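You operate a simulated robot arm through the tools that you are given. There is no shell and no other tool. Be economical: measure what you need, move in short steps, check, and stop when the job is done.

You run a simulated robot arm. Do the job below in one go: nothing can be reset, and whatever is moved stays where it is left.

Task
Clear the twine ball and tape roll off the garden table into the teal tub.
Fine: seat the lid on its rim. Drop nothing. Set down upright: green twine ball, red tape roll.

The check looks at the end state, three seconds after you hand in, the way a careful person would. Anything else that was tipped, shoved, dropped, spilled or broken makes it a failure. A push-on lid holds only when it is set on centred and level and pressed home; a screw cap is set on level and turned clockwise until tight.

Robot
A 7-joint arm with a two-finger parallel gripper, fixed in place. Base frame: the origin is at the foot of the arm, x ahead of it, y to its left, z up; the work surface is at about z = 0.72. Readings come in m, rad, newtons and seconds.
With the tool pointing down near the work surface it reaches from about 0.28 to 0.68 m from the base axis. Its first joint turns from -1.152 to 1.152 rad. Payload 1.57 kg.
The TCP is the grasp point between the finger pads, 0.03 m short of the fingertips. In the tool frame z runs along the fingers and y along their closing line. The gripper opens to 0.11 m. The fingers are 0.024 m wide and 0.012 m thick; the gripper's body (0.048 by 0.112 m) begins 0.078 m behind the TCP.
Orientation is that of the tool frame in the base frame, as a unit quaternion [w, x, y, z]. With the fingers straight down and closing along the base's y, the tool's x points along the base's -x, its y along +y and its z along -z.

Tools
- The arm moves only by the tool drive_tool. Its argument "targets" is a list of rows, each a list of 7 numbers: the shift along the base's x, y, z in cm, then the turn, a rotation vector about the base's x, y, z in rad, then the finger opening in cm, from 0 to 11. In form: [[tx, ty, tz, ax, ay, az, jaw], ...]. A call has 1 to 10 rows; each row is the pose to reach, as a shift and turn from the pose commanded when the call began. Each row takes 0.2 s and may step no farther than 0.05 m and 0.15 rad from the row before; otherwise, or with a gripper value out of range, the whole call is refused. Where a pose cannot be reached the arm comes as near as it can. A force on the tool above 70 N (or 10 N above the force at the start of the call, whichever is more), or a blocked arm, ends the call early, and 0.2 s more pass. Each finger travels about 0.108 m/s and halts on what it meets, pressing with about 43 N; the grip force reading is that of the motor and also rises with nothing between the fingers. The clock runs only during rows and for 0.2 s after the last one: add rows that repeat a pose to give the fingers time. It gives the time, the measured TCP pose, the force on the tool (base axes), the opening and the grip force at its end, in the units of the frame above (readings bear some noise), with the torque about the TCP (base axes, N m) and any sound that the robot's microphone picked up.
- Cameras (640 x 400 px; columns grow to the right, rows downward): "scene" is fixed at [0.1655, -0.3891, 1.4031]; the picture's right is [0.81, -0.59, 0.00], its down [-0.41, -0.57, -0.72] and it looks along [0.42, 0.58, -0.70] (base axes); focal length 256 px, centre (320, 200). "wrist" rides on the gripper at [0.07, 0.016, -0.141] in the tool frame; the picture's right is [-0.23, 0.97, 0.00], its down [-0.85, -0.20, -0.48] and it looks along [-0.47, -0.11, 0.88] (tool axes); focal length 222 px, centre (320, 200). There is no depth. A picture from a camera that has moved, and an enlarged one, comes with that camera's place and axes in the base frame and with its lens. The place of the scene camera against the robot may be out by one fixed shift of up to 0.018 m in any direction.
- get_image(camera): a new picture of that camera. No time passes.
- inspect(camera, box): a new picture of the part [left, top, right, bottom] of that camera's present view, enlarged. No time passes.
- hand_in(): hands the job in; it is judged then, once.

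Work in short steps. Places have to be worked out from the pictures, the camera data and where the tool is seen: move nearer, look again, correct. Check each grasp and each placing, and mend what went wrong. You have 120 turns and 64 pictures in all, those below and enlarged ones among them. Open the gripper and draw the arm clear of the work before you hand the job in, unless the task says otherwise; then end with one line.

The tools are called after "Call:" by a JSON object that holds its "fn" and its "kwargs". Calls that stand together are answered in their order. drive_tool: Moves the arm, as the interface text tells. Its arguments: {"type":"object","properties":{"targets":{"type":"array","items":{"type":"array","items":{"type":"number"}}}},"required":["targets"]} The other tools are called the same way: get_image (camera) takes a picture; inspect (camera, box) takes an enlarged picture of a part of a camera's view; hand_in () hands the job in.

At the start:

```text
time_s: 0.0
tcp_pos: [0.3567, 0.2182, 1.1418]
tcp_rot: [0.0, 0.001, 1.0, -0.001]
contact_force: [-0.4, 0.1, 0.3]
ft_torque: [-0.01, 0.03, 0.01]
finger_gap: 0.11
finger_force: 0.1
```

scene: 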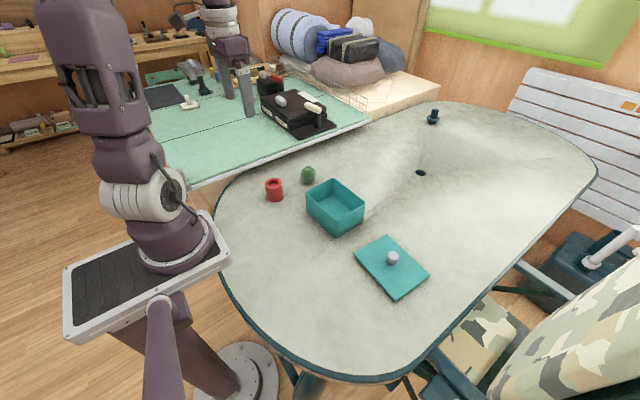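
wrist: 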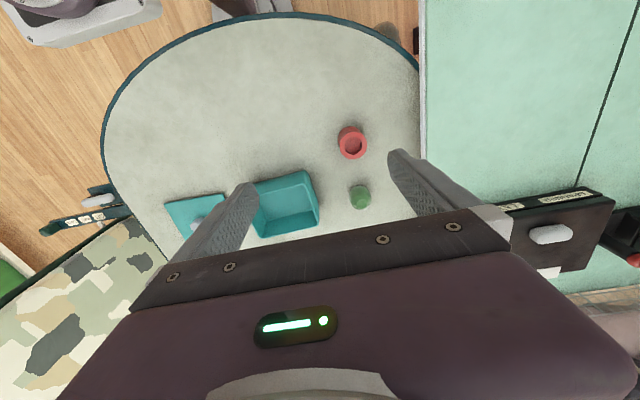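

The scene and wrist pictures roughly agree: roll near (0.44, 0.28), ball near (0.59, 0.28), tub near (0.57, 0.08) and lid near (0.57, -0.19). I'll enlarge both views before moving.

Call:
{"fn": "inspect", "kwargs": {"camera": "scene", "box": [250, 150, 442, 310]}}

Call:
{"fn": "inspect", "kwargs": {"camera": "wrist", "box": [160, 110, 400, 260]}}

```text
2.50 times, centred on (346, 230) of scene
camera zoom: at [0.1655, -0.3891, 1.4031], right [0.81, -0.59, 0.0], down [-0.41, -0.57, -0.72], along [0.42, 0.58, -0.7], focal length 640 px, centre (255, 125)
```

zoom: 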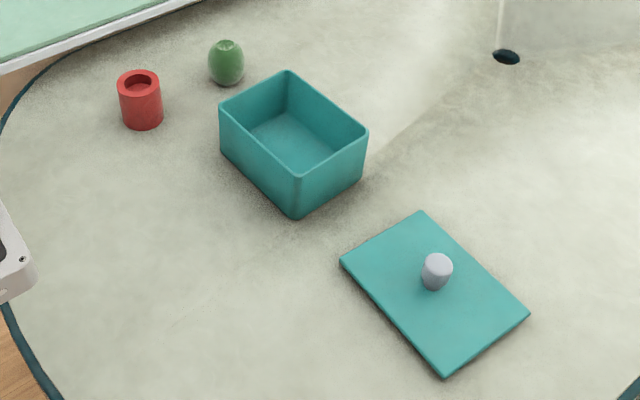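

```text
2.67 times, centred on (280, 185) of wrist
camera zoom: at [0.2868, 0.234, 1.2828], right [0.23, 0.97, 0.0], down [0.85, -0.2, 0.48], along [0.47, -0.11, -0.88], focal length 592 px, centre (427, 240)
```

zoom: 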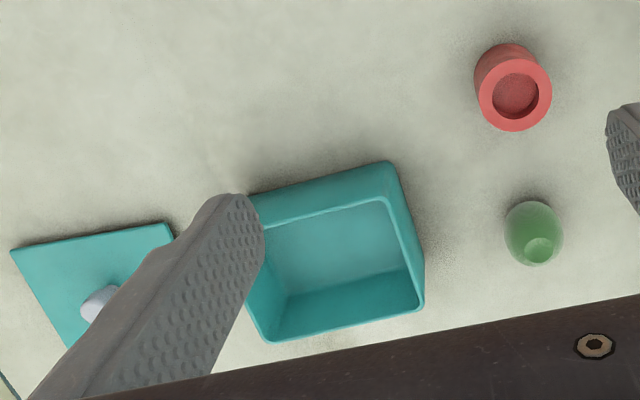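

The roll is about 6.3 cm wide, the ball about 5.9 cm, and the tub's inside is about 12.5 x 16 cm, with its long side along y. I'll close the fingers along x so both items fit side by side in y. First I turn the tool +90° about z while coming down to a height above the roll.

Call:
{"fn": "drive_tool", "kwargs": {"targets": [[1, 0, -1.5, 0, 0, 0.15, 11], [2, 0.5, -3, 0, 0, 0.3, 11], [3, 1, -4.5, 0, 0, 0.45, 11], [4, 1.5, -6, 0, 0, 0.6, 11], [5, 2, -7.5, 0, 0, 0.75, 11], [6, 2.5, -9, 0, 0, 0.9, 11], [7, 3, -10.5, 0, 0, 1.05, 11], [8, 3.5, -12, 0, 0, 1.2, 11], [8, 4, -13, 0, 0, 1.35, 11], [8, 4.5, -14, 0, 0, 1.5, 11]]}}

```text
time_s: 2.2
tcp_pos: [0.4362, 0.2644, 1.0008]
tcp_rot: [0.0, -0.682, 0.731, 0.0]
contact_force: [0.0, 0.2, 0.0]
ft_torque: [0.02, -0.01, -0.03]
finger_gap: 0.1099
finger_force: 0.1
```

The arm reached the turned pose. I finish the turn and look with the wrist camera.

Call:
{"fn": "drive_tool", "kwargs": {"targets": [[0, 0, -3, 0, 0, 0.07, 11], [0, 0, -6, 0, 0, 0.07, 11], [0, 0, -6, 0, 0, 0.07, 11]]}}

Call:
{"fn": "get_image", "kwargs": {"camera": "wrist"}}

```text
time_s: 3.0
tcp_pos: [0.439, 0.2628, 0.9418]
tcp_rot: [0.0, -0.707, 0.707, -0.001]
contact_force: [0.2, 0.1, -0.9]
ft_torque: [-0.02, -0.04, 0.02]
finger_gap: 0.1102
finger_force: 0.1
```

```text
59 pictures are left
camera wrist: at [0.4219, 0.1926, 1.0825], right [-0.97, 0.23, 0.0], down [0.2, 0.85, 0.48], along [0.11, 0.47, -0.88], focal length 222 px, centre (320, 200)
```

wrist: 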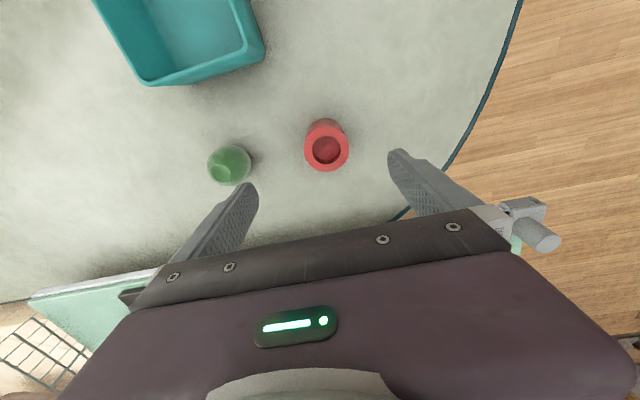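

The roll's axis is at about (0.434, 0.2775) and the ball is at about (0.584, 0.276). I centre over the roll and go down to z≈0.85, then look again.

Call:
{"fn": "drive_tool", "kwargs": {"targets": [[-0.3, 1.4, -3, 0, 0, 0, 11], [-0.3, 1.4, -6, 0, 0, 0, 11], [-0.3, 1.4, -8, 0, 0, 0, 11], [-0.3, 1.4, -8, 0, 0, 0, 11]]}}

Call:
{"fn": "get_image", "kwargs": {"camera": "wrist"}}

Call:
{"fn": "inspect", "kwargs": {"camera": "scene", "box": [220, 110, 380, 240]}}

```text
time_s: 4.0
tcp_pos: [0.4365, 0.2766, 0.861]
tcp_rot: [0.0, -0.707, 0.707, 0.0]
contact_force: [-0.1, 0.0, 0.5]
ft_torque: [-0.03, 0.03, 0.02]
finger_gap: 0.1099
finger_force: 0.0
```

```text
58 pictures are left
camera wrist: at [0.4197, 0.2068, 1.0026], right [-0.97, 0.23, 0.0], down [0.2, 0.85, 0.48], along [0.11, 0.47, -0.88], focal length 222 px, centre (320, 200)
```

wrist: 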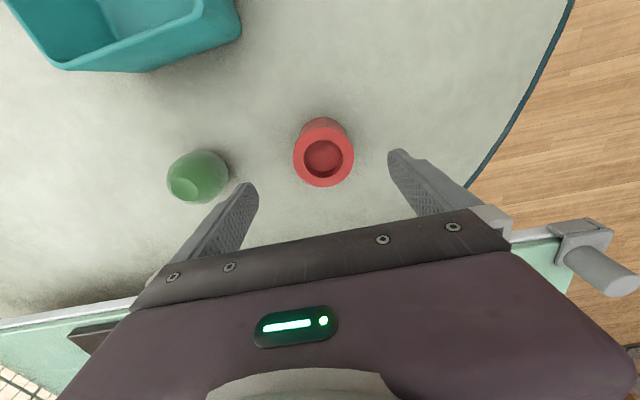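

```text
3.08 times, centred on (300, 175) of scene
camera zoom: at [0.1655, -0.3891, 1.4031], right [0.81, -0.59, 0.0], down [-0.41, -0.57, -0.72], along [0.42, 0.58, -0.7], focal length 788 px, centre (382, 277)
```

zoom: 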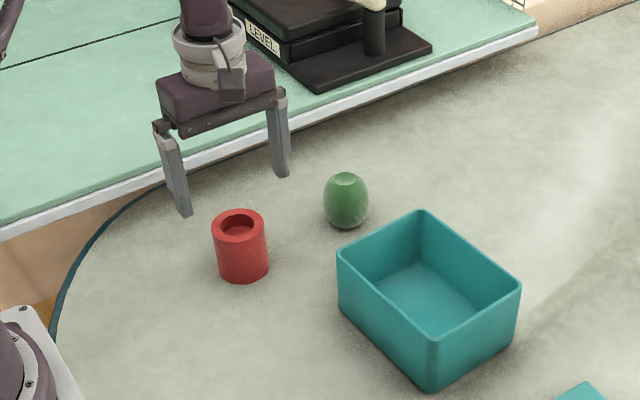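

The roll sits centred between the fingers at (0.433, 0.278), top near z≈0.785. I go straight down to z≈0.757 and close.

Call:
{"fn": "drive_tool", "kwargs": {"targets": [[-0.1, 0.1, -3.5, 0, 0, 0, 11], [-0.1, 0.1, -7, 0, 0, 0, 11], [-0.1, 0.1, -9, 0, 0, 0, 11], [-0.1, 0.1, -10.4, 0, 0, 0, 11], [-0.1, 0.1, -10.4, 0, 0, 0, 11], [-0.1, 0.1, -10.4, 0, 0, 0, 8], [-0.1, 0.1, -10.4, 0, 0, 0, 5], [-0.1, 0.1, -10.4, 0, 0, 0, 5], [-0.1, 0.1, -10.4, 0, 0, 0, 5]]}}

Call:
{"fn": "get_image", "kwargs": {"camera": "wrist"}}

```text
time_s: 6.0
tcp_pos: [0.4331, 0.2782, 0.7583]
tcp_rot: [0.0, -0.707, 0.708, 0.0]
contact_force: [0.9, 0.2, 0.8]
ft_torque: [0.01, 0.01, 0.04]
finger_gap: 0.0586
finger_force: 42.9
```

```text
56 pictures are left
camera wrist: at [0.4165, 0.2074, 0.8995], right [-0.97, 0.23, 0.0], down [0.2, 0.85, 0.48], along [0.11, 0.47, -0.88], focal length 222 px, centre (320, 200)
```

wrist: 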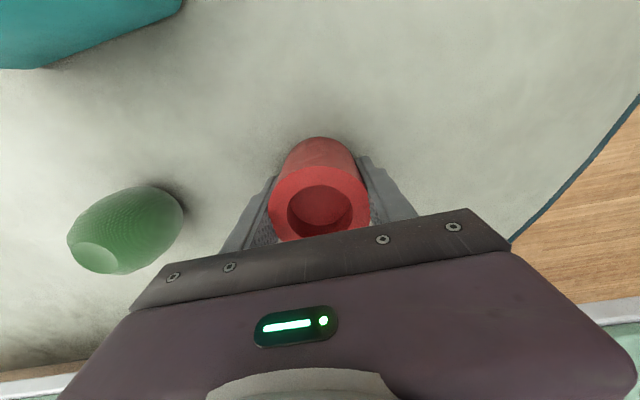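

The roll is gripped (gap 5.86 cm). I lift it 16 cm and carry it high over the tub area to look at the tub.

Call:
{"fn": "drive_tool", "kwargs": {"targets": [[0, 0, 2, 0, 0, 0, 5], [0, 0, 6, 0, 0, 0, 5], [0, 0, 11, 0, 0, 0, 5], [0, 0, 16, 0, 0, 0, 5], [2.5, -4, 18, 0, 0, 0, 5], [5, -8, 19, 0, 0, 0, 5], [7.5, -12, 19, 0, 0, 0, 5], [10, -16, 19, 0, 0, 0, 5], [12, -20, 19, 0, 0, 0, 5], [13.5, -24, 19, 0, 0, 0, 5]]}}

Call:
{"fn": "get_image", "kwargs": {"camera": "wrist"}}

Call:
{"fn": "get_image", "kwargs": {"camera": "scene"}}

```text
refused: row 5 steps farther than a row can; nothing moved
```

```text
55 pictures are left
camera wrist: at [0.4165, 0.2074, 0.8995], right [-0.97, 0.23, 0.0], down [0.2, 0.85, 0.48], along [0.11, 0.47, -0.88], focal length 222 px, centre (320, 200)
```

wrist: 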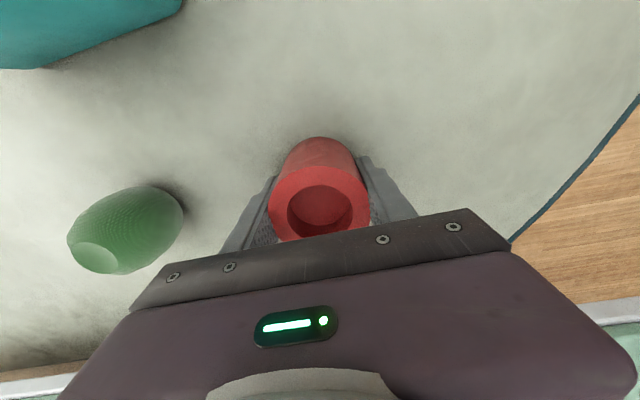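

```text
54 pictures are left
```

scene: 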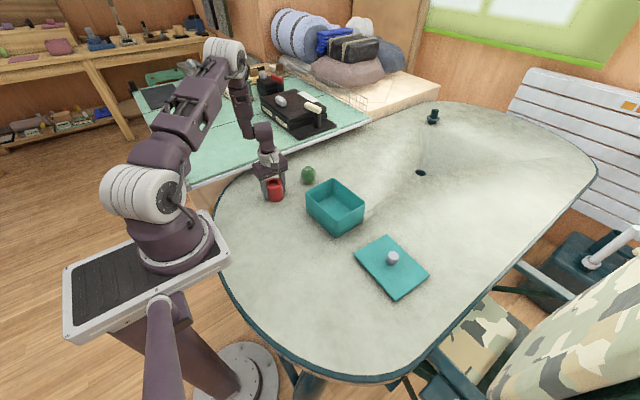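

One row stepped too far, so the call was refused and nothing moved. I resend it with smaller steps.

Call:
{"fn": "drive_tool", "kwargs": {"targets": [[0, 0, 2, 0, 0, 0, 5], [0, 0, 6, 0, 0, 0, 5], [0, 0, 11, 0, 0, 0, 5], [0, 0, 15.5, 0, 0, 0, 5], [2, -3.5, 18, 0, 0, 0, 5], [4.4, -7.6, 19, 0, 0, 0, 5], [6.8, -11.8, 19, 0, 0, 0, 5], [9.2, -16, 19, 0, 0, 0, 5], [11.6, -20.2, 19, 0, 0, 0, 5], [13.5, -24, 19, 0, 0, 0, 5]]}}

Call:
{"fn": "get_image", "kwargs": {"camera": "wrist"}}

```text
time_s: 8.2
tcp_pos: [0.5664, 0.0391, 0.9464]
tcp_rot: [0.0, -0.707, 0.707, 0.001]
contact_force: [0.2, 0.6, 0.6]
ft_torque: [0.03, 0.0, 0.0]
finger_gap: 0.05
finger_force: 0.1
```

```text
53 pictures are left
camera wrist: at [0.5505, -0.0319, 1.0873], right [-0.97, 0.23, 0.0], down [0.2, 0.85, 0.48], along [0.11, 0.47, -0.88], focal length 222 px, centre (320, 200)
```

wrist: 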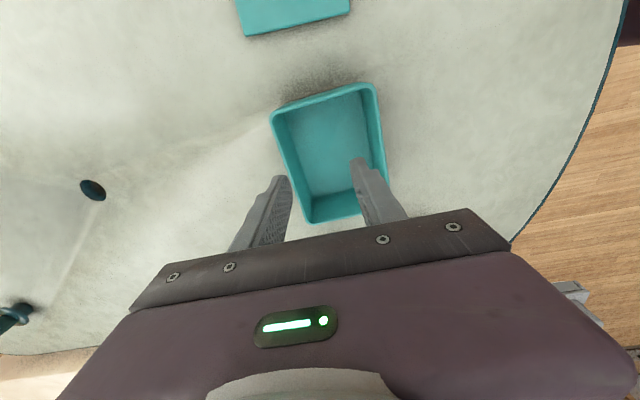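

The gap reads 5.0 cm with no grip force, so the roll has slipped out of the fingers. I look for where it is.

Call:
{"fn": "inspect", "kwargs": {"camera": "scene", "box": [220, 110, 440, 290]}}

```text
2.22 times, centred on (330, 200) of scene
camera zoom: at [0.1655, -0.3891, 1.4031], right [0.81, -0.59, 0.0], down [-0.41, -0.57, -0.72], along [0.42, 0.58, -0.7], focal length 569 px, centre (298, 200)
```

zoom: 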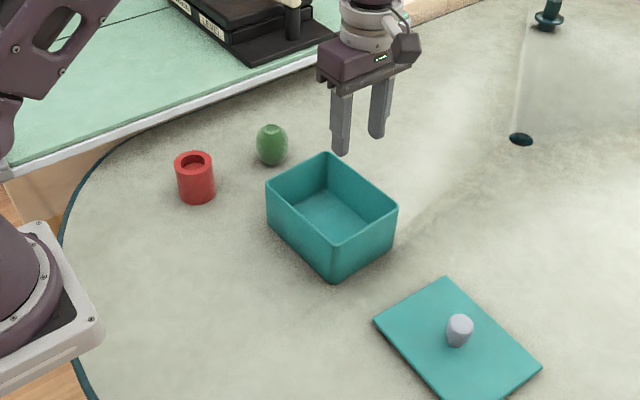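

The roll is still standing where it was; it slipped out as I lifted. From this view the tub's rim centre is about (0.555, 0.075). I reopen the fingers and go back above the roll to look.

Call:
{"fn": "drive_tool", "kwargs": {"targets": [[-2, 3.6, 0, 0, 0, 0, 7], [-4, 7.2, 0, 0, 0, 0, 9], [-6, 10.8, 0, 0, 0, 0, 11], [-8, 14.4, 0, 0, 0, 0, 11], [-10, 18, 0, 0, 0, 0, 11], [-12, 21.4, -2, 0, 0, 0, 11], [-13.5, 24, -5, 0, 0, 0, 11], [-13.5, 24, -8, 0, 0, 0, 11], [-13.5, 24, -8, 0, 0, 0, 11]]}}

Call:
{"fn": "get_image", "kwargs": {"camera": "wrist"}}

```text
time_s: 10.2
tcp_pos: [0.4334, 0.2783, 0.865]
tcp_rot: [0.0, -0.707, 0.707, 0.0]
contact_force: [0.2, 0.4, -0.4]
ft_torque: [0.02, 0.01, 0.01]
finger_gap: 0.1099
finger_force: 0.1
```

```text
51 pictures are left
camera wrist: at [0.4163, 0.2093, 1.0072], right [-0.97, 0.23, 0.0], down [0.2, 0.85, 0.48], along [0.11, 0.47, -0.88], focal length 222 px, centre (320, 200)
```

wrist: 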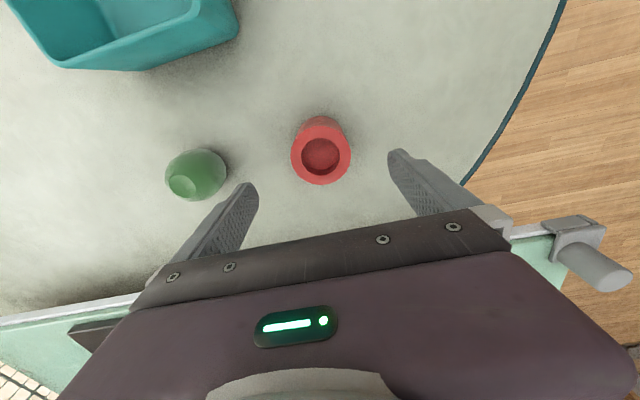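

The roll hasn't moved. I grip again with a full close command, a little longer, and test with a slow small lift.

Call:
{"fn": "drive_tool", "kwargs": {"targets": [[0, 0, -4, 0, 0, 0, 11], [0, 0, -8, 0, 0, 0, 11], [0, 0, -11, 0, 0, 0, 11], [0, 0, -11, 0, 0, 0, 8], [0, 0, -11, 0, 0, 0, 4], [0, 0, -11, 0, 0, 0, 0], [0, 0, -11, 0, 0, 0, 0], [0, 0, -11, 0, 0, 0, 0], [0, 0, -10.7, 0, 0, 0, 0], [0, 0, -10.4, 0, 0, 0, 0]]}}

```text
time_s: 12.4
tcp_pos: [0.4348, 0.2793, 0.762]
tcp_rot: [0.0, -0.706, 0.708, 0.0]
contact_force: [-0.4, -0.4, -0.8]
ft_torque: [0.01, 0.01, 0.01]
finger_gap: 0.058
finger_force: 43.1
```

The grip reads 43 N at a 5.8 cm gap. I lift another 2 cm slowly and check whether the roll comes along.

Call:
{"fn": "drive_tool", "kwargs": {"targets": [[0, 0, 0.5, 0, 0, 0, 0], [0, 0, 1, 0, 0, 0, 0], [0, 0, 1.5, 0, 0, 0, 0], [0, 0, 2, 0, 0, 0, 0]]}}

Call:
{"fn": "inspect", "kwargs": {"camera": "wrist", "box": [200, 100, 440, 250]}}

Call:
{"fn": "inspect", "kwargs": {"camera": "scene", "box": [230, 140, 330, 220]}}

```text
time_s: 13.4
tcp_pos: [0.4339, 0.2786, 0.7843]
tcp_rot: [0.0, -0.707, 0.707, 0.0]
contact_force: [0.3, 0.0, -1.1]
ft_torque: [0.01, 0.02, 0.0]
finger_gap: 0.0586
finger_force: 43.2
```

```text
2.67 times, centred on (320, 175) of wrist
camera zoom: at [0.4167, 0.209, 0.9255], right [-0.97, 0.23, 0.0], down [0.2, 0.85, 0.48], along [0.11, 0.47, -0.88], focal length 592 px, centre (320, 267)
```

zoom: 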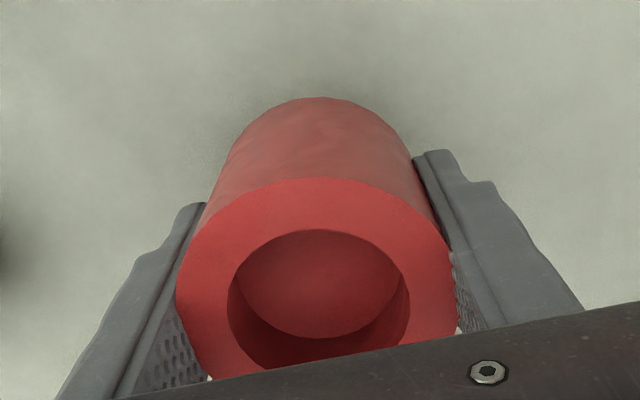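

```text
5.00 times, centred on (280, 180) of scene
camera zoom: at [0.1655, -0.3891, 1.4031], right [0.81, -0.59, 0.0], down [-0.41, -0.57, -0.72], along [0.42, 0.58, -0.7], focal length 1281 px, centre (520, 300)
```

zoom: 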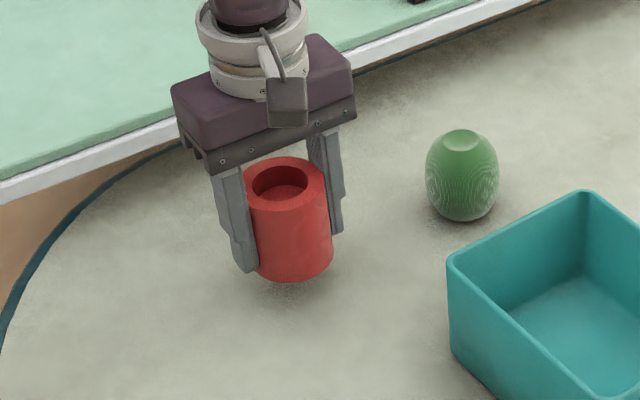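

The roll is lifted this time and hasn't slid in the fingers. I continue up slowly to clear the tub.

Call:
{"fn": "drive_tool", "kwargs": {"targets": [[0, 0, 1, 0, 0, 0, 0], [0, 0, 2.2, 0, 0, 0, 0], [0, 0, 3.6, 0, 0, 0, 0], [0, 0, 5, 0, 0, 0, 0], [0, 0, 6.5, 0, 0, 0, 0], [0, 0, 8, 0, 0, 0, 0], [0, 0, 9.5, 0, 0, 0, 0], [0, 0, 11, 0, 0, 0, 0], [0, 0, 12, 0, 0, 0, 0], [0, 0, 12, 0, 0, 0, 0]]}}

Call:
{"fn": "get_image", "kwargs": {"camera": "wrist"}}

```text
time_s: 15.6
tcp_pos: [0.4341, 0.2791, 0.9041]
tcp_rot: [0.0, -0.706, 0.708, 0.0]
contact_force: [0.2, 1.1, -1.0]
ft_torque: [-0.05, -0.01, -0.02]
finger_gap: 0.0584
finger_force: 42.9
```

```text
48 pictures are left
camera wrist: at [0.417, 0.2083, 1.0457], right [-0.97, 0.23, 0.0], down [0.2, 0.85, 0.48], along [0.11, 0.47, -0.88], focal length 222 px, centre (320, 200)
```

wrist: 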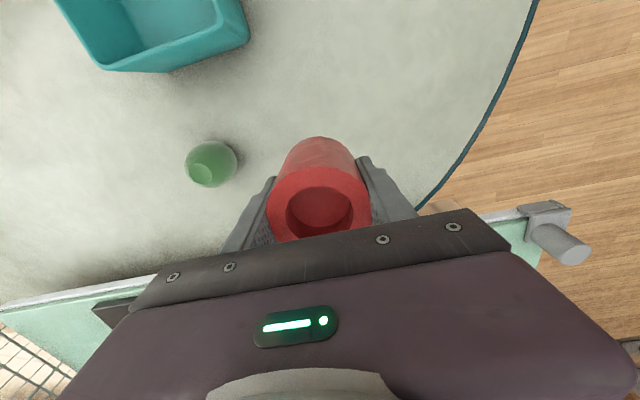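

The roll is still firmly held, its bottom near z≈0.87, well above the rim at about 0.79. I carry it level to over the tub's -y half.

Call:
{"fn": "drive_tool", "kwargs": {"targets": [[0.7, -1.4, 0, 0, 0, 0, 0], [1.8, -3.6, 0, 0, 0, 0, 0], [3.2, -6.4, 0, 0, 0, 0, 0], [4.6, -9.2, 0, 0, 0, 0, 0], [6, -12, 0, 0, 0, 0, 0], [7.4, -14.8, 0, 0, 0, 0, 0], [8.8, -17.6, 0, 0, 0, 0, 0], [10.2, -20.4, 0, 0, 0, 0, 0], [11.3, -22.6, 0, 0, 0, 0, 0], [12, -24, 0, 0, 0, 0, 0]]}}

Call:
{"fn": "get_image", "kwargs": {"camera": "wrist"}}

Call:
{"fn": "inspect", "kwargs": {"camera": "scene", "box": [270, 130, 430, 240]}}

```text
time_s: 17.8
tcp_pos: [0.5519, 0.0363, 0.904]
tcp_rot: [0.0, -0.707, 0.707, 0.0]
contact_force: [-0.1, -0.3, -0.4]
ft_torque: [0.0, 0.01, 0.0]
finger_gap: 0.0584
finger_force: 43.7
```

```text
47 pictures are left
camera wrist: at [0.5353, -0.0341, 1.0453], right [-0.97, 0.23, 0.0], down [0.2, 0.85, 0.48], along [0.11, 0.47, -0.88], focal length 222 px, centre (320, 200)
```

wrist: 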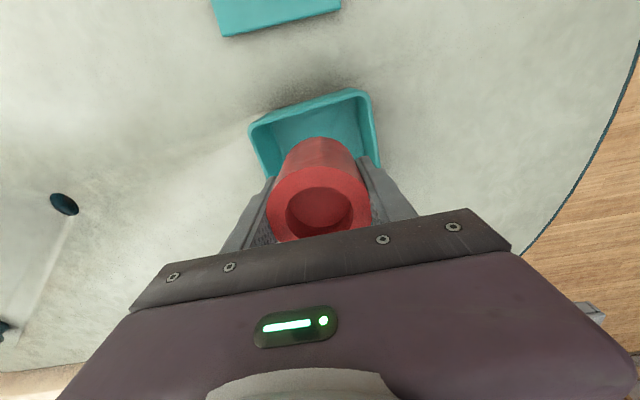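

```text
3.64 times, centred on (350, 185) of scene
camera zoom: at [0.1655, -0.3891, 1.4031], right [0.81, -0.59, 0.0], down [-0.41, -0.57, -0.72], along [0.42, 0.58, -0.7], focal length 932 px, centre (211, 254)
```

zoom: 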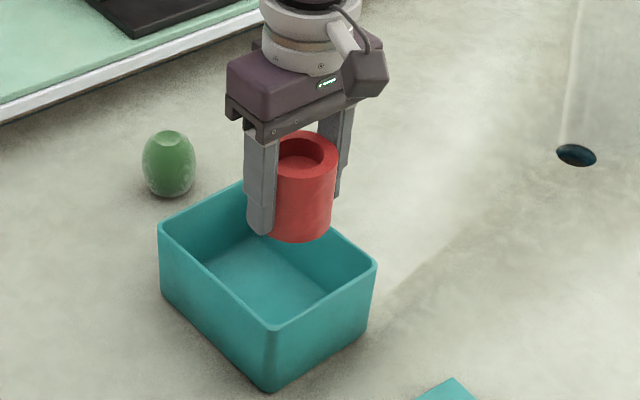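

The roll hangs centred in x over the tub, with about 12 mm of clearance to the -y wall. I lower it straight down, stopping about 1.5 cm above the floor to check.

Call:
{"fn": "drive_tool", "kwargs": {"targets": [[0.1, 0.2, -1, 0, 0, 0, 0], [0.1, 0.2, -2.5, 0, 0, 0, 0], [0.1, 0.2, -4, 0, 0, 0, 0], [0.1, 0.2, -5.5, 0, 0, 0, 0], [0.1, 0.2, -7, 0, 0, 0, 0], [0.1, 0.2, -8.5, 0, 0, 0, 0], [0.1, 0.2, -10, 0, 0, 0, 0], [0.1, 0.2, -11.5, 0, 0, 0, 0], [0.1, 0.2, -12.5, 0, 0, 0, 0], [0.1, 0.2, -13, 0, 0, 0, 0]]}}

Call:
{"fn": "get_image", "kwargs": {"camera": "wrist"}}

Call:
{"fn": "inspect", "kwargs": {"camera": "scene", "box": [270, 150, 430, 250]}}

```text
time_s: 20.0
tcp_pos: [0.5536, 0.0384, 0.7741]
tcp_rot: [0.0, -0.707, 0.707, 0.0]
contact_force: [0.2, 0.0, -0.9]
ft_torque: [0.0, 0.02, -0.01]
finger_gap: 0.0584
finger_force: 43.1
```

```text
45 pictures are left
camera wrist: at [0.5363, -0.0311, 0.9146], right [-0.97, 0.23, 0.0], down [0.2, 0.85, 0.48], along [0.11, 0.47, -0.88], focal length 222 px, centre (320, 200)
```

wrist: 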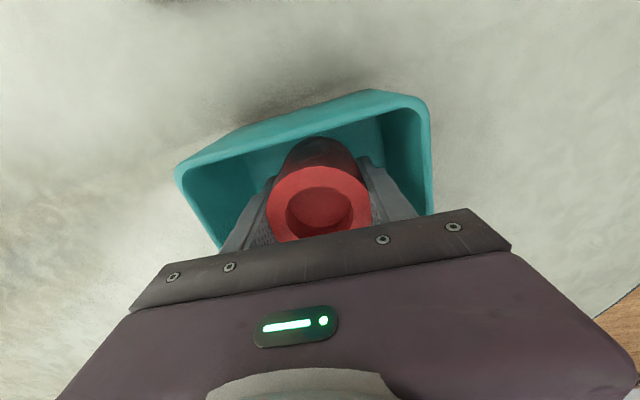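

```text
4.00 times, centred on (350, 200) of scene
camera zoom: at [0.1655, -0.3891, 1.4031], right [0.81, -0.59, 0.0], down [-0.41, -0.57, -0.72], along [0.42, 0.58, -0.7], focal length 1025 px, centre (200, 200)
```

zoom: 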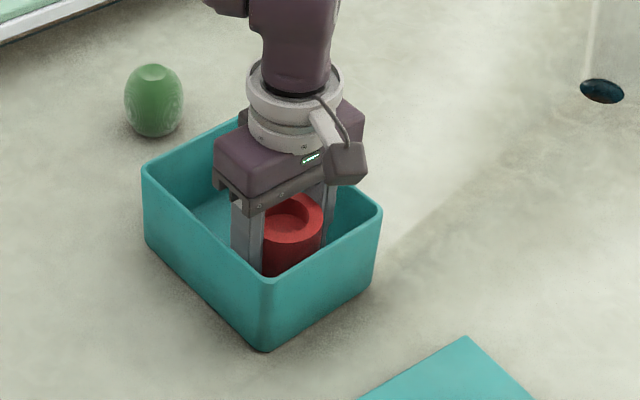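

Everything is clear of the walls. I lower it the last centimetre in small steps.

Call:
{"fn": "drive_tool", "kwargs": {"targets": [[0, 0, -0.4, 0, 0, 0, 0], [0, 0, -0.8, 0, 0, 0, 0], [0, 0, -1.1, 0, 0, 0, 0], [0, 0, -1.2, 0, 0, 0, 0], [0, 0, -1.2, 0, 0, 0, 0]]}}

```text
time_s: 21.2
tcp_pos: [0.556, 0.0396, 0.7608]
tcp_rot: [0.0, -0.707, 0.708, 0.0]
contact_force: [-0.4, 0.2, 0.0]
ft_torque: [-0.01, 0.02, 0.02]
finger_gap: 0.0581
finger_force: 42.6
```

The force on the tool went from -0.9 N to 0, which suggests the roll is about to touch. I lower another 2 to 3 mm and read again.

Call:
{"fn": "drive_tool", "kwargs": {"targets": [[0, 0, -0.15, 0, 0, 0, 0], [0, 0, -0.3, 0, 0, 0, 0], [0, 0, -0.3, 0, 0, 0, 0]]}}

```text
time_s: 22.0
tcp_pos: [0.5548, 0.04, 0.7589]
tcp_rot: [-0.002, 0.707, -0.707, 0.001]
contact_force: [-5.3, 1.9, 33.1]
ft_torque: [0.01, 0.24, 0.06]
finger_gap: 0.0584
finger_force: 43.1
```

Contact: 33 N upward, so the roll is on the floor. I back up 2 mm to unload it, then open to about 7.5 cm.

Call:
{"fn": "drive_tool", "kwargs": {"targets": [[0, 0, 0.2, 0, 0, 0, 0], [0, 0, 0.2, 0, 0, 0, 0], [0, 0, 0.2, 0, 0, 0, 6.2], [0, 0, 0.2, 0, 0, 0, 7.2], [0, 0, 0.2, 0, 0, 0, 7.4], [0, 0, 0.2, 0, 0, 0, 7.4]]}}

Call:
{"fn": "get_image", "kwargs": {"camera": "wrist"}}

```text
time_s: 23.4
tcp_pos: [0.5542, 0.0398, 0.7606]
tcp_rot: [0.0, -0.706, 0.708, 0.0]
contact_force: [-0.4, -0.6, -0.3]
ft_torque: [0.01, 0.03, -0.01]
finger_gap: 0.0743
finger_force: 0.0
```

```text
43 pictures are left
camera wrist: at [0.5374, -0.0303, 0.9015], right [-0.97, 0.23, 0.0], down [0.2, 0.85, 0.48], along [0.11, 0.47, -0.88], focal length 222 px, centre (320, 200)
```

wrist: 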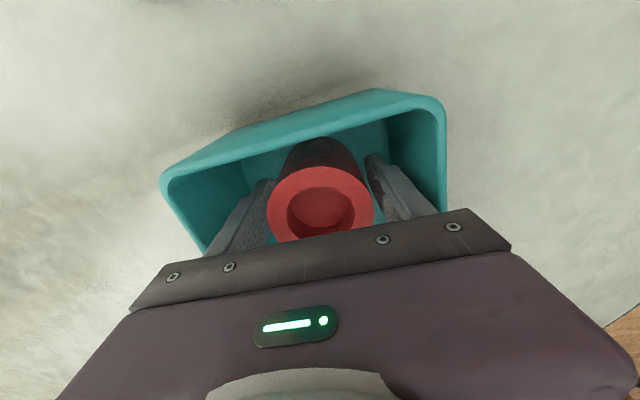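

The roll is released and stands upright between the open fingers. I raise straight up and look from above.

Call:
{"fn": "drive_tool", "kwargs": {"targets": [[0, 0, 1.5, 0, 0, 0, 7.4], [0, 0, 4, 0, 0, 0, 7.4], [0, 0, 7, 0, 0, 0, 7.4], [0, 0, 10, 0, 0, 0, 7.4], [0, 0, 14, 0, 0, 0, 9], [0, 0, 18, 0, 0, 0, 11], [0, -3, 20, 0, 0, 0, 11], [0, -6, 20, 0, 0, 0, 11], [0, -6, 20, 0, 0, 0, 11]]}}

Call:
{"fn": "get_image", "kwargs": {"camera": "wrist"}}

Call:
{"fn": "inspect", "kwargs": {"camera": "scene", "box": [270, 150, 430, 250]}}

```text
time_s: 25.4
tcp_pos: [0.5537, -0.02, 0.9602]
tcp_rot: [0.001, -0.707, 0.707, 0.0]
contact_force: [0.3, 1.4, -0.2]
ft_torque: [0.0, -0.04, 0.0]
finger_gap: 0.1099
finger_force: 0.1
```

```text
42 pictures are left
camera wrist: at [0.5371, -0.0906, 1.1004], right [-0.97, 0.23, 0.0], down [0.2, 0.85, 0.48], along [0.11, 0.47, -0.88], focal length 222 px, centre (320, 200)
```

wrist: 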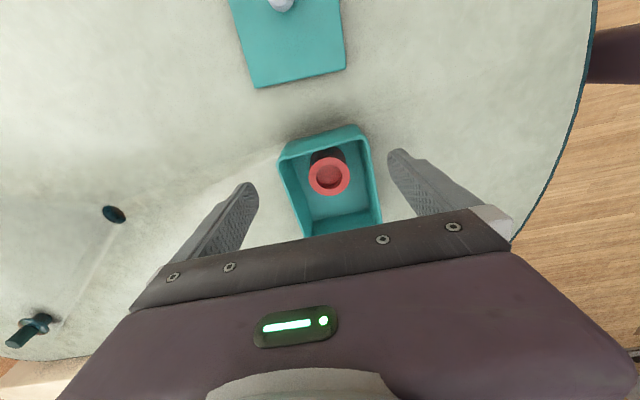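

```text
4.00 times, centred on (350, 200) of scene
camera zoom: at [0.1654, -0.3892, 1.4031], right [0.81, -0.59, 0.0], down [-0.41, -0.57, -0.72], along [0.42, 0.58, -0.7], focal length 1025 px, centre (200, 200)
```

zoom: 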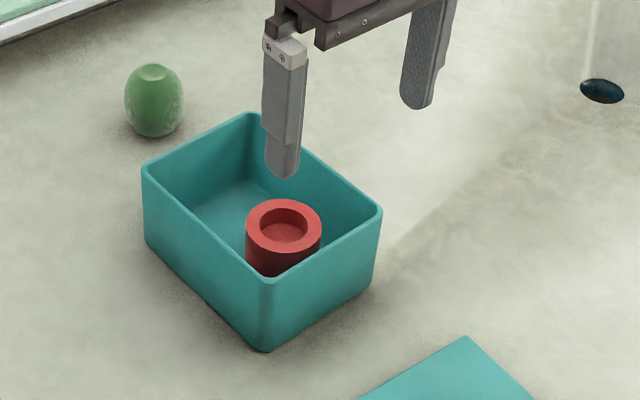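

The roll stands upright in the tub. Since the tub and lid both show in this view, I enlarge it to measure them.

Call:
{"fn": "inspect", "kwargs": {"camera": "wrist", "box": [210, 0, 402, 240]}}

```text
1.67 times, centred on (306, 120) of wrist
camera zoom: at [0.5371, -0.0906, 1.1004], right [-0.97, 0.23, 0.0], down [0.2, 0.85, 0.48], along [0.11, 0.47, -0.88], focal length 370 px, centre (343, 333)
```

zoom: 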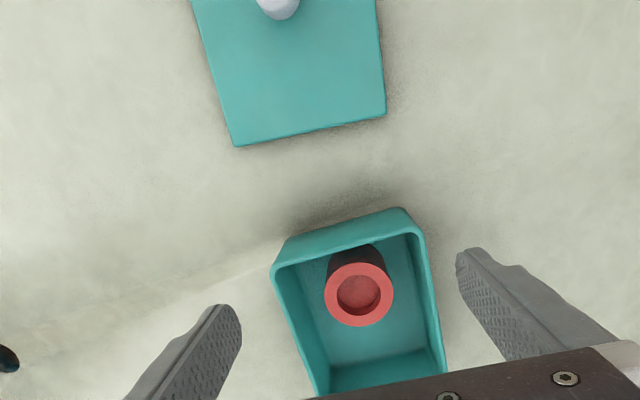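

The tub measures yaw ≈ +0.025 and centreline x ≈ 0.5545, consistent with before. Now I move above the green ball and look.

Call:
{"fn": "drive_tool", "kwargs": {"targets": [[0.4, 4, 0, 0, 0, 0, 11], [0.8, 8, 0, 0, 0, 0, 11], [1.2, 12, 0, 0, 0, 0, 11], [1.6, 16, 0, 0, 0, 0, 11], [2, 20, 0, 0, 0, 0, 11], [2.4, 24, -2, 0, 0, 0, 11], [2.7, 27, -5, 0, 0, 0, 11], [2.9, 29.5, -9, 0, 0, 0, 11], [2.9, 29.5, -9, 0, 0, 0, 11]]}}

Call:
{"fn": "get_image", "kwargs": {"camera": "wrist"}}

```text
time_s: 27.4
tcp_pos: [0.5852, 0.2759, 0.872]
tcp_rot: [0.0, -0.707, 0.708, 0.0]
contact_force: [0.4, 0.2, -0.5]
ft_torque: [0.01, 0.0, -0.02]
finger_gap: 0.1102
finger_force: 0.1
```

```text
39 pictures are left
camera wrist: at [0.5674, 0.2053, 1.0131], right [-0.97, 0.23, 0.0], down [0.2, 0.85, 0.48], along [0.11, 0.47, -0.88], focal length 222 px, centre (320, 200)
```

wrist: 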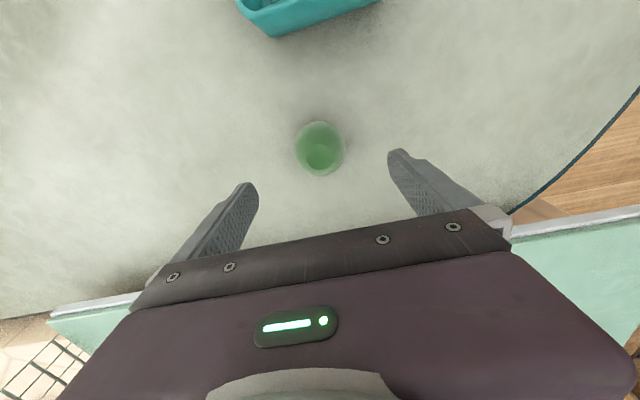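

The ball is centred at about (0.584, 0.277). I descend so the pads sit around its widest part (z≈0.756), close fully and test-lift slowly.

Call:
{"fn": "drive_tool", "kwargs": {"targets": [[0, 0.1, -4, 0, 0, 0, 11], [0, 0.1, -8, 0, 0, 0, 11], [0, 0.1, -10.5, 0, 0, 0, 11], [0, 0.1, -11.5, 0, 0, 0, 11], [0, 0.1, -11.5, 0, 0, 0, 8], [0, 0.1, -11.5, 0, 0, 0, 4], [0, 0.1, -11.5, 0, 0, 0, 0], [0, 0.1, -11.5, 0, 0, 0, 0], [0, 0.1, -11.5, 0, 0, 0, 0]]}}

Call:
{"fn": "inspect", "kwargs": {"camera": "scene", "box": [260, 140, 360, 220]}}

```text
time_s: 29.4
tcp_pos: [0.5832, 0.274, 0.7552]
tcp_rot: [0.0, -0.706, 0.708, 0.0]
contact_force: [0.5, -0.8, -0.7]
ft_torque: [0.0, -0.04, -0.01]
finger_gap: 0.057
finger_force: 43.3
```

```text
5.00 times, centred on (310, 180) of scene
camera zoom: at [0.1655, -0.3891, 1.4031], right [0.81, -0.59, 0.0], down [-0.41, -0.57, -0.72], along [0.42, 0.58, -0.7], focal length 1281 px, centre (370, 300)
```

zoom: 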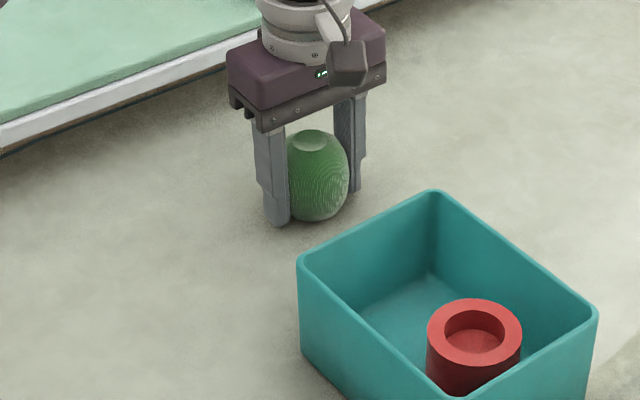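

The ball is gripped at its widest part (5.7 cm, 43 N). I lift slowly.

Call:
{"fn": "drive_tool", "kwargs": {"targets": [[0, 0, 0.3, 0, 0, 0, 0], [0, 0, 0.7, 0, 0, 0, 0], [0, 0, 1.2, 0, 0, 0, 0], [0, 0, 2, 0, 0, 0, 0], [0, 0, 3, 0, 0, 0, 0], [0, 0, 4.2, 0, 0, 0, 0], [0, 0, 5.5, 0, 0, 0, 0], [0, 0, 7, 0, 0, 0, 0], [0, 0, 8.5, 0, 0, 0, 0], [0, 0, 10, 0, 0, 0, 0]]}}

Call:
{"fn": "get_image", "kwargs": {"camera": "wrist"}}

Call:
{"fn": "inspect", "kwargs": {"camera": "scene", "box": [260, 120, 380, 220]}}

```text
time_s: 31.6
tcp_pos: [0.5844, 0.2772, 0.8554]
tcp_rot: [0.0, -0.707, 0.708, 0.0]
contact_force: [-0.7, 0.1, 0.0]
ft_torque: [-0.02, -0.02, 0.03]
finger_gap: 0.0568
finger_force: 43.1
```

```text
37 pictures are left
camera wrist: at [0.5671, 0.2077, 0.9966], right [-0.97, 0.23, 0.0], down [0.2, 0.85, 0.48], along [0.11, 0.47, -0.88], focal length 222 px, centre (320, 200)
```

wrist: 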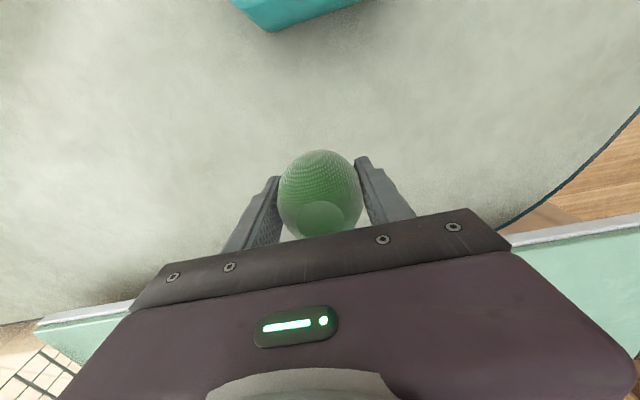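

```text
4.00 times, centred on (320, 170) of scene
camera zoom: at [0.1655, -0.3891, 1.4031], right [0.81, -0.59, 0.0], down [-0.41, -0.57, -0.72], along [0.42, 0.58, -0.7], focal length 1025 px, centre (320, 320)
```

zoom: 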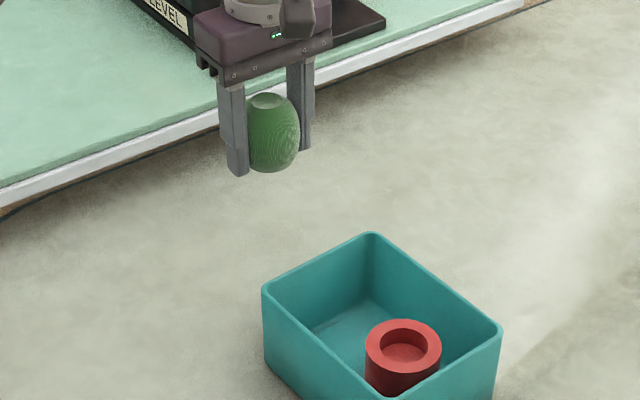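

The ball is held and upright. I carry it to over the free +y half of the tub, target (0.5535, 0.112), raising it 3 cm along the way.

Call:
{"fn": "drive_tool", "kwargs": {"targets": [[0, 0, 1, 0, 0, 0, 0], [-0.1, -0.8, 2.2, 0, 0, 0, 0], [-0.4, -2.3, 3, 0, 0, 0, 0], [-0.9, -4.8, 3, 0, 0, 0, 0], [-1.4, -7.5, 3, 0, 0, 0, 0], [-1.9, -10.2, 3, 0, 0, 0, 0], [-2.4, -12.8, 3, 0, 0, 0, 0], [-2.8, -15, 3, 0, 0, 0, 0], [-3, -16.5, 3, 0, 0, 0, 0], [-3, -16.5, 3, 0, 0, 0, 0]]}}

Call:
{"fn": "get_image", "kwargs": {"camera": "wrist"}}

Call:
{"fn": "inspect", "kwargs": {"camera": "scene", "box": [270, 130, 430, 250]}}

```text
time_s: 33.8
tcp_pos: [0.5515, 0.1088, 0.8855]
tcp_rot: [0.0, -0.707, 0.707, 0.0]
contact_force: [1.0, 0.8, -0.9]
ft_torque: [-0.01, -0.01, 0.01]
finger_gap: 0.0569
finger_force: 43.3
```

```text
35 pictures are left
camera wrist: at [0.5344, 0.0391, 1.0273], right [-0.97, 0.23, 0.0], down [0.2, 0.85, 0.48], along [0.11, 0.47, -0.88], focal length 222 px, centre (320, 200)
```

wrist: 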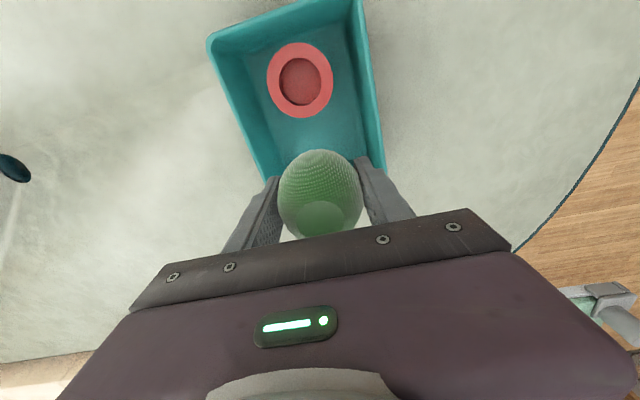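

```text
3.33 times, centred on (350, 190) of scene
camera zoom: at [0.1655, -0.3891, 1.4031], right [0.81, -0.59, 0.0], down [-0.41, -0.57, -0.72], along [0.42, 0.58, -0.7], focal length 854 px, centre (220, 233)
```

zoom: 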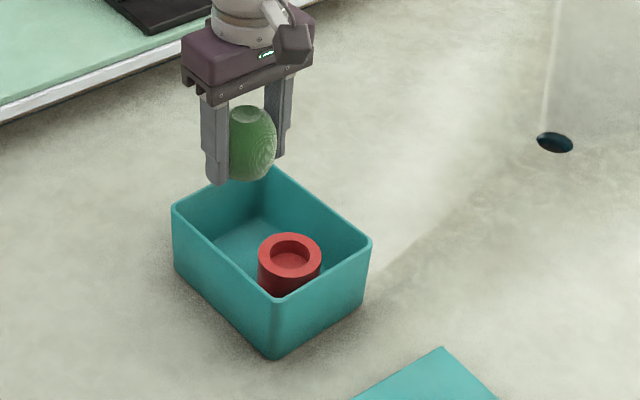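

The ball hangs over the free half of the tub, clear of the roll and walls. I lower it to just above the floor.

Call:
{"fn": "drive_tool", "kwargs": {"targets": [[0.05, 0.15, -1, 0, 0, 0, 0], [0.05, 0.15, -2.4, 0, 0, 0, 0], [0.05, 0.15, -3.9, 0, 0, 0, 0], [0.05, 0.15, -5.4, 0, 0, 0, 0], [0.05, 0.15, -6.9, 0, 0, 0, 0], [0.05, 0.15, -8.4, 0, 0, 0, 0], [0.05, 0.15, -9.9, 0, 0, 0, 0], [0.05, 0.15, -11.2, 0, 0, 0, 0], [0.05, 0.15, -11.9, 0, 0, 0, 0], [0.05, 0.15, -12.1, 0, 0, 0, 0]]}}

Call:
{"fn": "get_image", "kwargs": {"camera": "wrist"}}

Call:
{"fn": "inspect", "kwargs": {"camera": "scene", "box": [270, 150, 430, 250]}}

```text
time_s: 36.0
tcp_pos: [0.5533, 0.1118, 0.7642]
tcp_rot: [0.001, -0.706, 0.708, 0.0]
contact_force: [0.3, 0.7, -0.7]
ft_torque: [0.01, -0.03, -0.03]
finger_gap: 0.0564
finger_force: 43.1
```

```text
33 pictures are left
camera wrist: at [0.5361, 0.0416, 0.9053], right [-0.97, 0.23, 0.0], down [0.2, 0.85, 0.48], along [0.11, 0.47, -0.88], focal length 222 px, centre (320, 200)
```

wrist: 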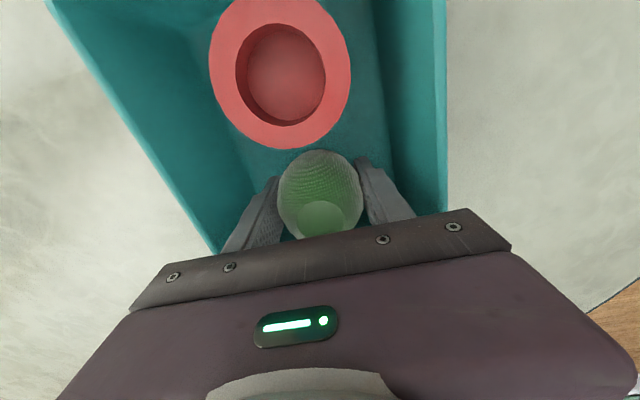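

```text
4.00 times, centred on (350, 200) of scene
camera zoom: at [0.1655, -0.3891, 1.4031], right [0.81, -0.59, 0.0], down [-0.41, -0.57, -0.72], along [0.42, 0.58, -0.7], focal length 1025 px, centre (200, 200)
```

zoom: 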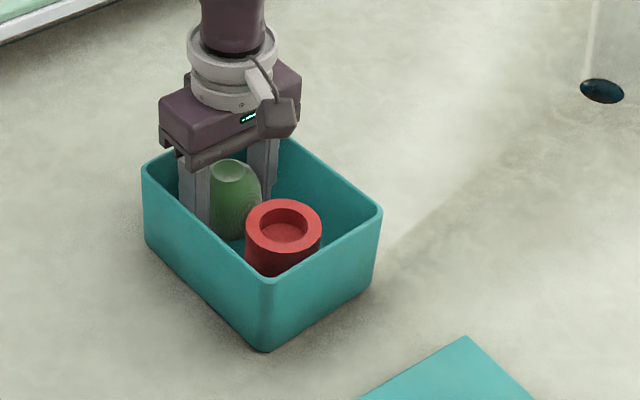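

The ball is just above the floor and clear all round. I lower it by 1 mm steps until it touches.

Call:
{"fn": "drive_tool", "kwargs": {"targets": [[0, 0, -0.15, 0, 0, 0, 0], [0, 0, -0.25, 0, 0, 0, 0], [0, 0, -0.35, 0, 0, 0, 0], [0, 0, -0.35, 0, 0, 0, 0]]}}

```text
time_s: 37.0
tcp_pos: [0.5523, 0.1131, 0.761]
tcp_rot: [0.0, -0.707, 0.707, 0.0]
contact_force: [-4.3, -0.6, 12.3]
ft_torque: [0.01, 0.18, 0.05]
finger_gap: 0.0562
finger_force: 42.9
```

It touches with 12 N. I back off 1 mm and open gently to 7.3 cm.

Call:
{"fn": "drive_tool", "kwargs": {"targets": [[0, 0, 0.08, 0, 0, 0, 0], [0, 0, 0.08, 0, 0, 0, 0], [0, 0, 0.08, 0, 0, 0, 6], [0, 0, 0.08, 0, 0, 0, 7], [0, 0, 0.08, 0, 0, 0, 7.3], [0, 0, 0.08, 0, 0, 0, 7.3]]}}

Call:
{"fn": "get_image", "kwargs": {"camera": "wrist"}}

```text
time_s: 38.4
tcp_pos: [0.5536, 0.112, 0.7611]
tcp_rot: [0.0, -0.706, 0.708, 0.0]
contact_force: [-0.9, -0.4, -0.4]
ft_torque: [0.0, 0.0, 0.0]
finger_gap: 0.0731
finger_force: 0.1
```

```text
31 pictures are left
camera wrist: at [0.5369, 0.0423, 0.903], right [-0.97, 0.23, 0.0], down [0.2, 0.85, 0.48], along [0.11, 0.47, -0.88], focal length 222 px, centre (320, 200)
```

wrist: 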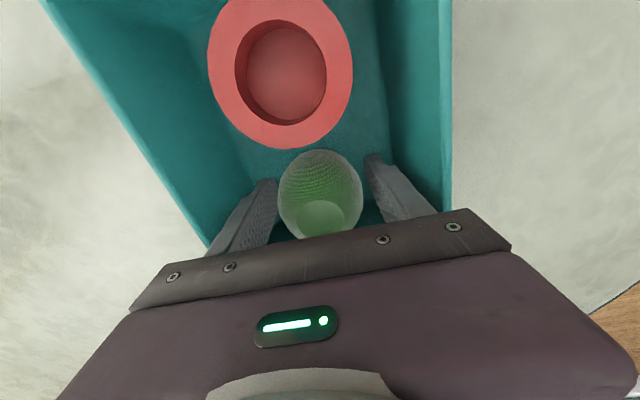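

The ball is released and upright. I raise straight out, then move toward -y to look at the tub and lid.

Call:
{"fn": "drive_tool", "kwargs": {"targets": [[0, 0, 1.5, 0, 0, 0, 7.3], [0, 0, 4.5, 0, 0, 0, 7.3], [0, 0, 9, 0, 0, 0, 7.3], [0, 0, 13.5, 0, 0, 0, 7.3], [0, -2, 17.5, 0, 0, 0, 9], [0, -5, 20, 0, 0, 0, 9], [0, -9.5, 20, 0, 0, 0, 9], [0, -14, 20, 0, 0, 0, 9], [0, -18.5, 20, 0, 0, 0, 9], [0, -18.5, 20, 0, 0, 0, 9]]}}

Call:
{"fn": "get_image", "kwargs": {"camera": "wrist"}}

Call:
{"fn": "inspect", "kwargs": {"camera": "scene", "box": [280, 160, 440, 300]}}

```text
time_s: 40.6
tcp_pos: [0.5537, -0.0773, 0.961]
tcp_rot: [0.0, -0.706, 0.708, 0.0]
contact_force: [0.2, -0.1, 0.9]
ft_torque: [0.04, 0.0, 0.01]
finger_gap: 0.0901
finger_force: 0.0
```

```text
30 pictures are left
camera wrist: at [0.5368, -0.1479, 1.1027], right [-0.97, 0.23, 0.0], down [0.2, 0.85, 0.48], along [0.11, 0.47, -0.88], focal length 222 px, centre (320, 200)
```

wrist: 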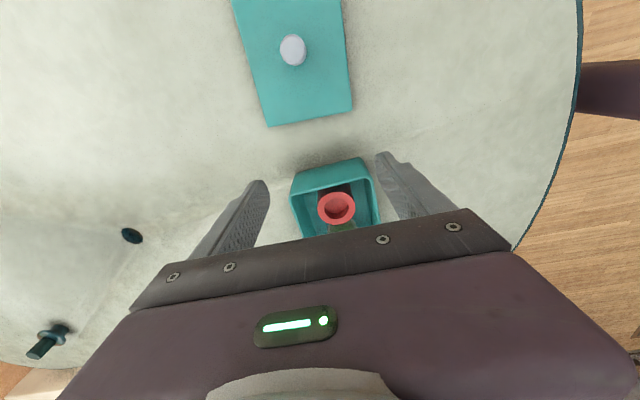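

```text
2.86 times, centred on (360, 230) of scene
camera zoom: at [0.1654, -0.3892, 1.4031], right [0.81, -0.59, 0.0], down [-0.41, -0.57, -0.72], along [0.42, 0.58, -0.7], focal length 732 px, centre (206, 114)
```

zoom: 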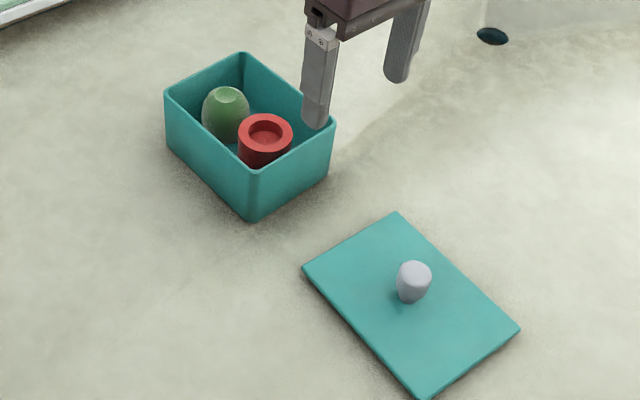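

Both items are upright in the tub. I move over toward the lid to measure it from the wrist.

Call:
{"fn": "drive_tool", "kwargs": {"targets": [[0, -4, 0, 0, 0, 0, 9], [0, -8, 0, 0, 0, 0, 9], [0, -12, 0, 0, 0, 0, 9], [0, -16, 0, 0, 0, 0, 9], [0, -20, 0, 0, 0, 0, 9], [0, -20, 0, 0, 0, 0, 9]]}}

Call:
{"fn": "inspect", "kwargs": {"camera": "wrist", "box": [200, 40, 440, 240]}}

```text
time_s: 42.0
tcp_pos: [0.5526, -0.271, 0.9633]
tcp_rot: [0.0, -0.706, 0.708, 0.0]
contact_force: [-0.2, -0.2, 0.1]
ft_torque: [-0.02, 0.02, 0.01]
finger_gap: 0.0897
finger_force: 0.0
```

```text
2.00 times, centred on (320, 140) of wrist
camera zoom: at [0.5357, -0.3421, 1.104], right [-0.97, 0.23, 0.0], down [0.2, 0.85, 0.48], along [0.11, 0.47, -0.88], focal length 444 px, centre (320, 320)
```

zoom: 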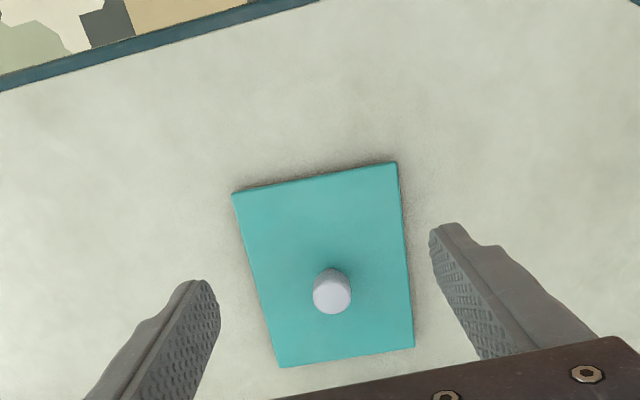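

The lid's centre is at about (0.562, -0.184) with yaw ≈ -0.05; the knob is about 3.3 cm wide with its top near z≈0.764. I move over the knob and stop at z≈0.83 to check.

Call:
{"fn": "drive_tool", "kwargs": {"targets": [[0.4, 3, -2, 0, 0, 0, 8], [0.8, 6, -5, 0, 0, 0, 8], [0.8, 8.8, -8, 0, 0, 0, 8], [0.8, 8.8, -11, 0, 0, 0, 8], [0.8, 8.8, -13, 0, 0, 0, 8], [0.8, 8.8, -13, 0, 0, 0, 8]]}}

Call:
{"fn": "get_image", "kwargs": {"camera": "wrist"}}

Call:
{"fn": "inspect", "kwargs": {"camera": "scene", "box": [320, 190, 460, 310]}}

```text
time_s: 43.4
tcp_pos: [0.5619, -0.185, 0.832]
tcp_rot: [0.0, -0.707, 0.707, 0.0]
contact_force: [-0.4, -0.1, -0.4]
ft_torque: [0.0, -0.06, -0.03]
finger_gap: 0.0801
finger_force: 0.0
```

```text
27 pictures are left
camera wrist: at [0.546, -0.2551, 0.9722], right [-0.97, 0.23, 0.0], down [0.2, 0.85, 0.48], along [0.11, 0.47, -0.88], focal length 222 px, centre (320, 200)
```

wrist: 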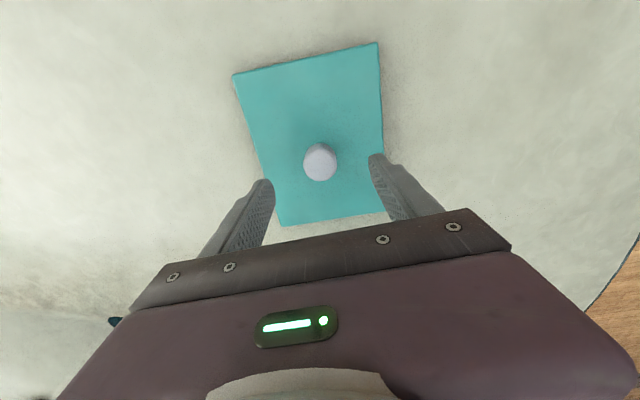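

```text
3.33 times, centred on (390, 250) of scene
camera zoom: at [0.1655, -0.3891, 1.4031], right [0.81, -0.59, 0.0], down [-0.41, -0.57, -0.72], along [0.42, 0.58, -0.7], focal length 854 px, centre (87, 33)
```

zoom: 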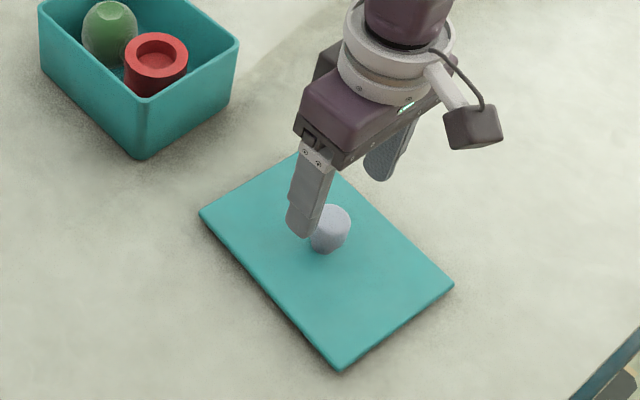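

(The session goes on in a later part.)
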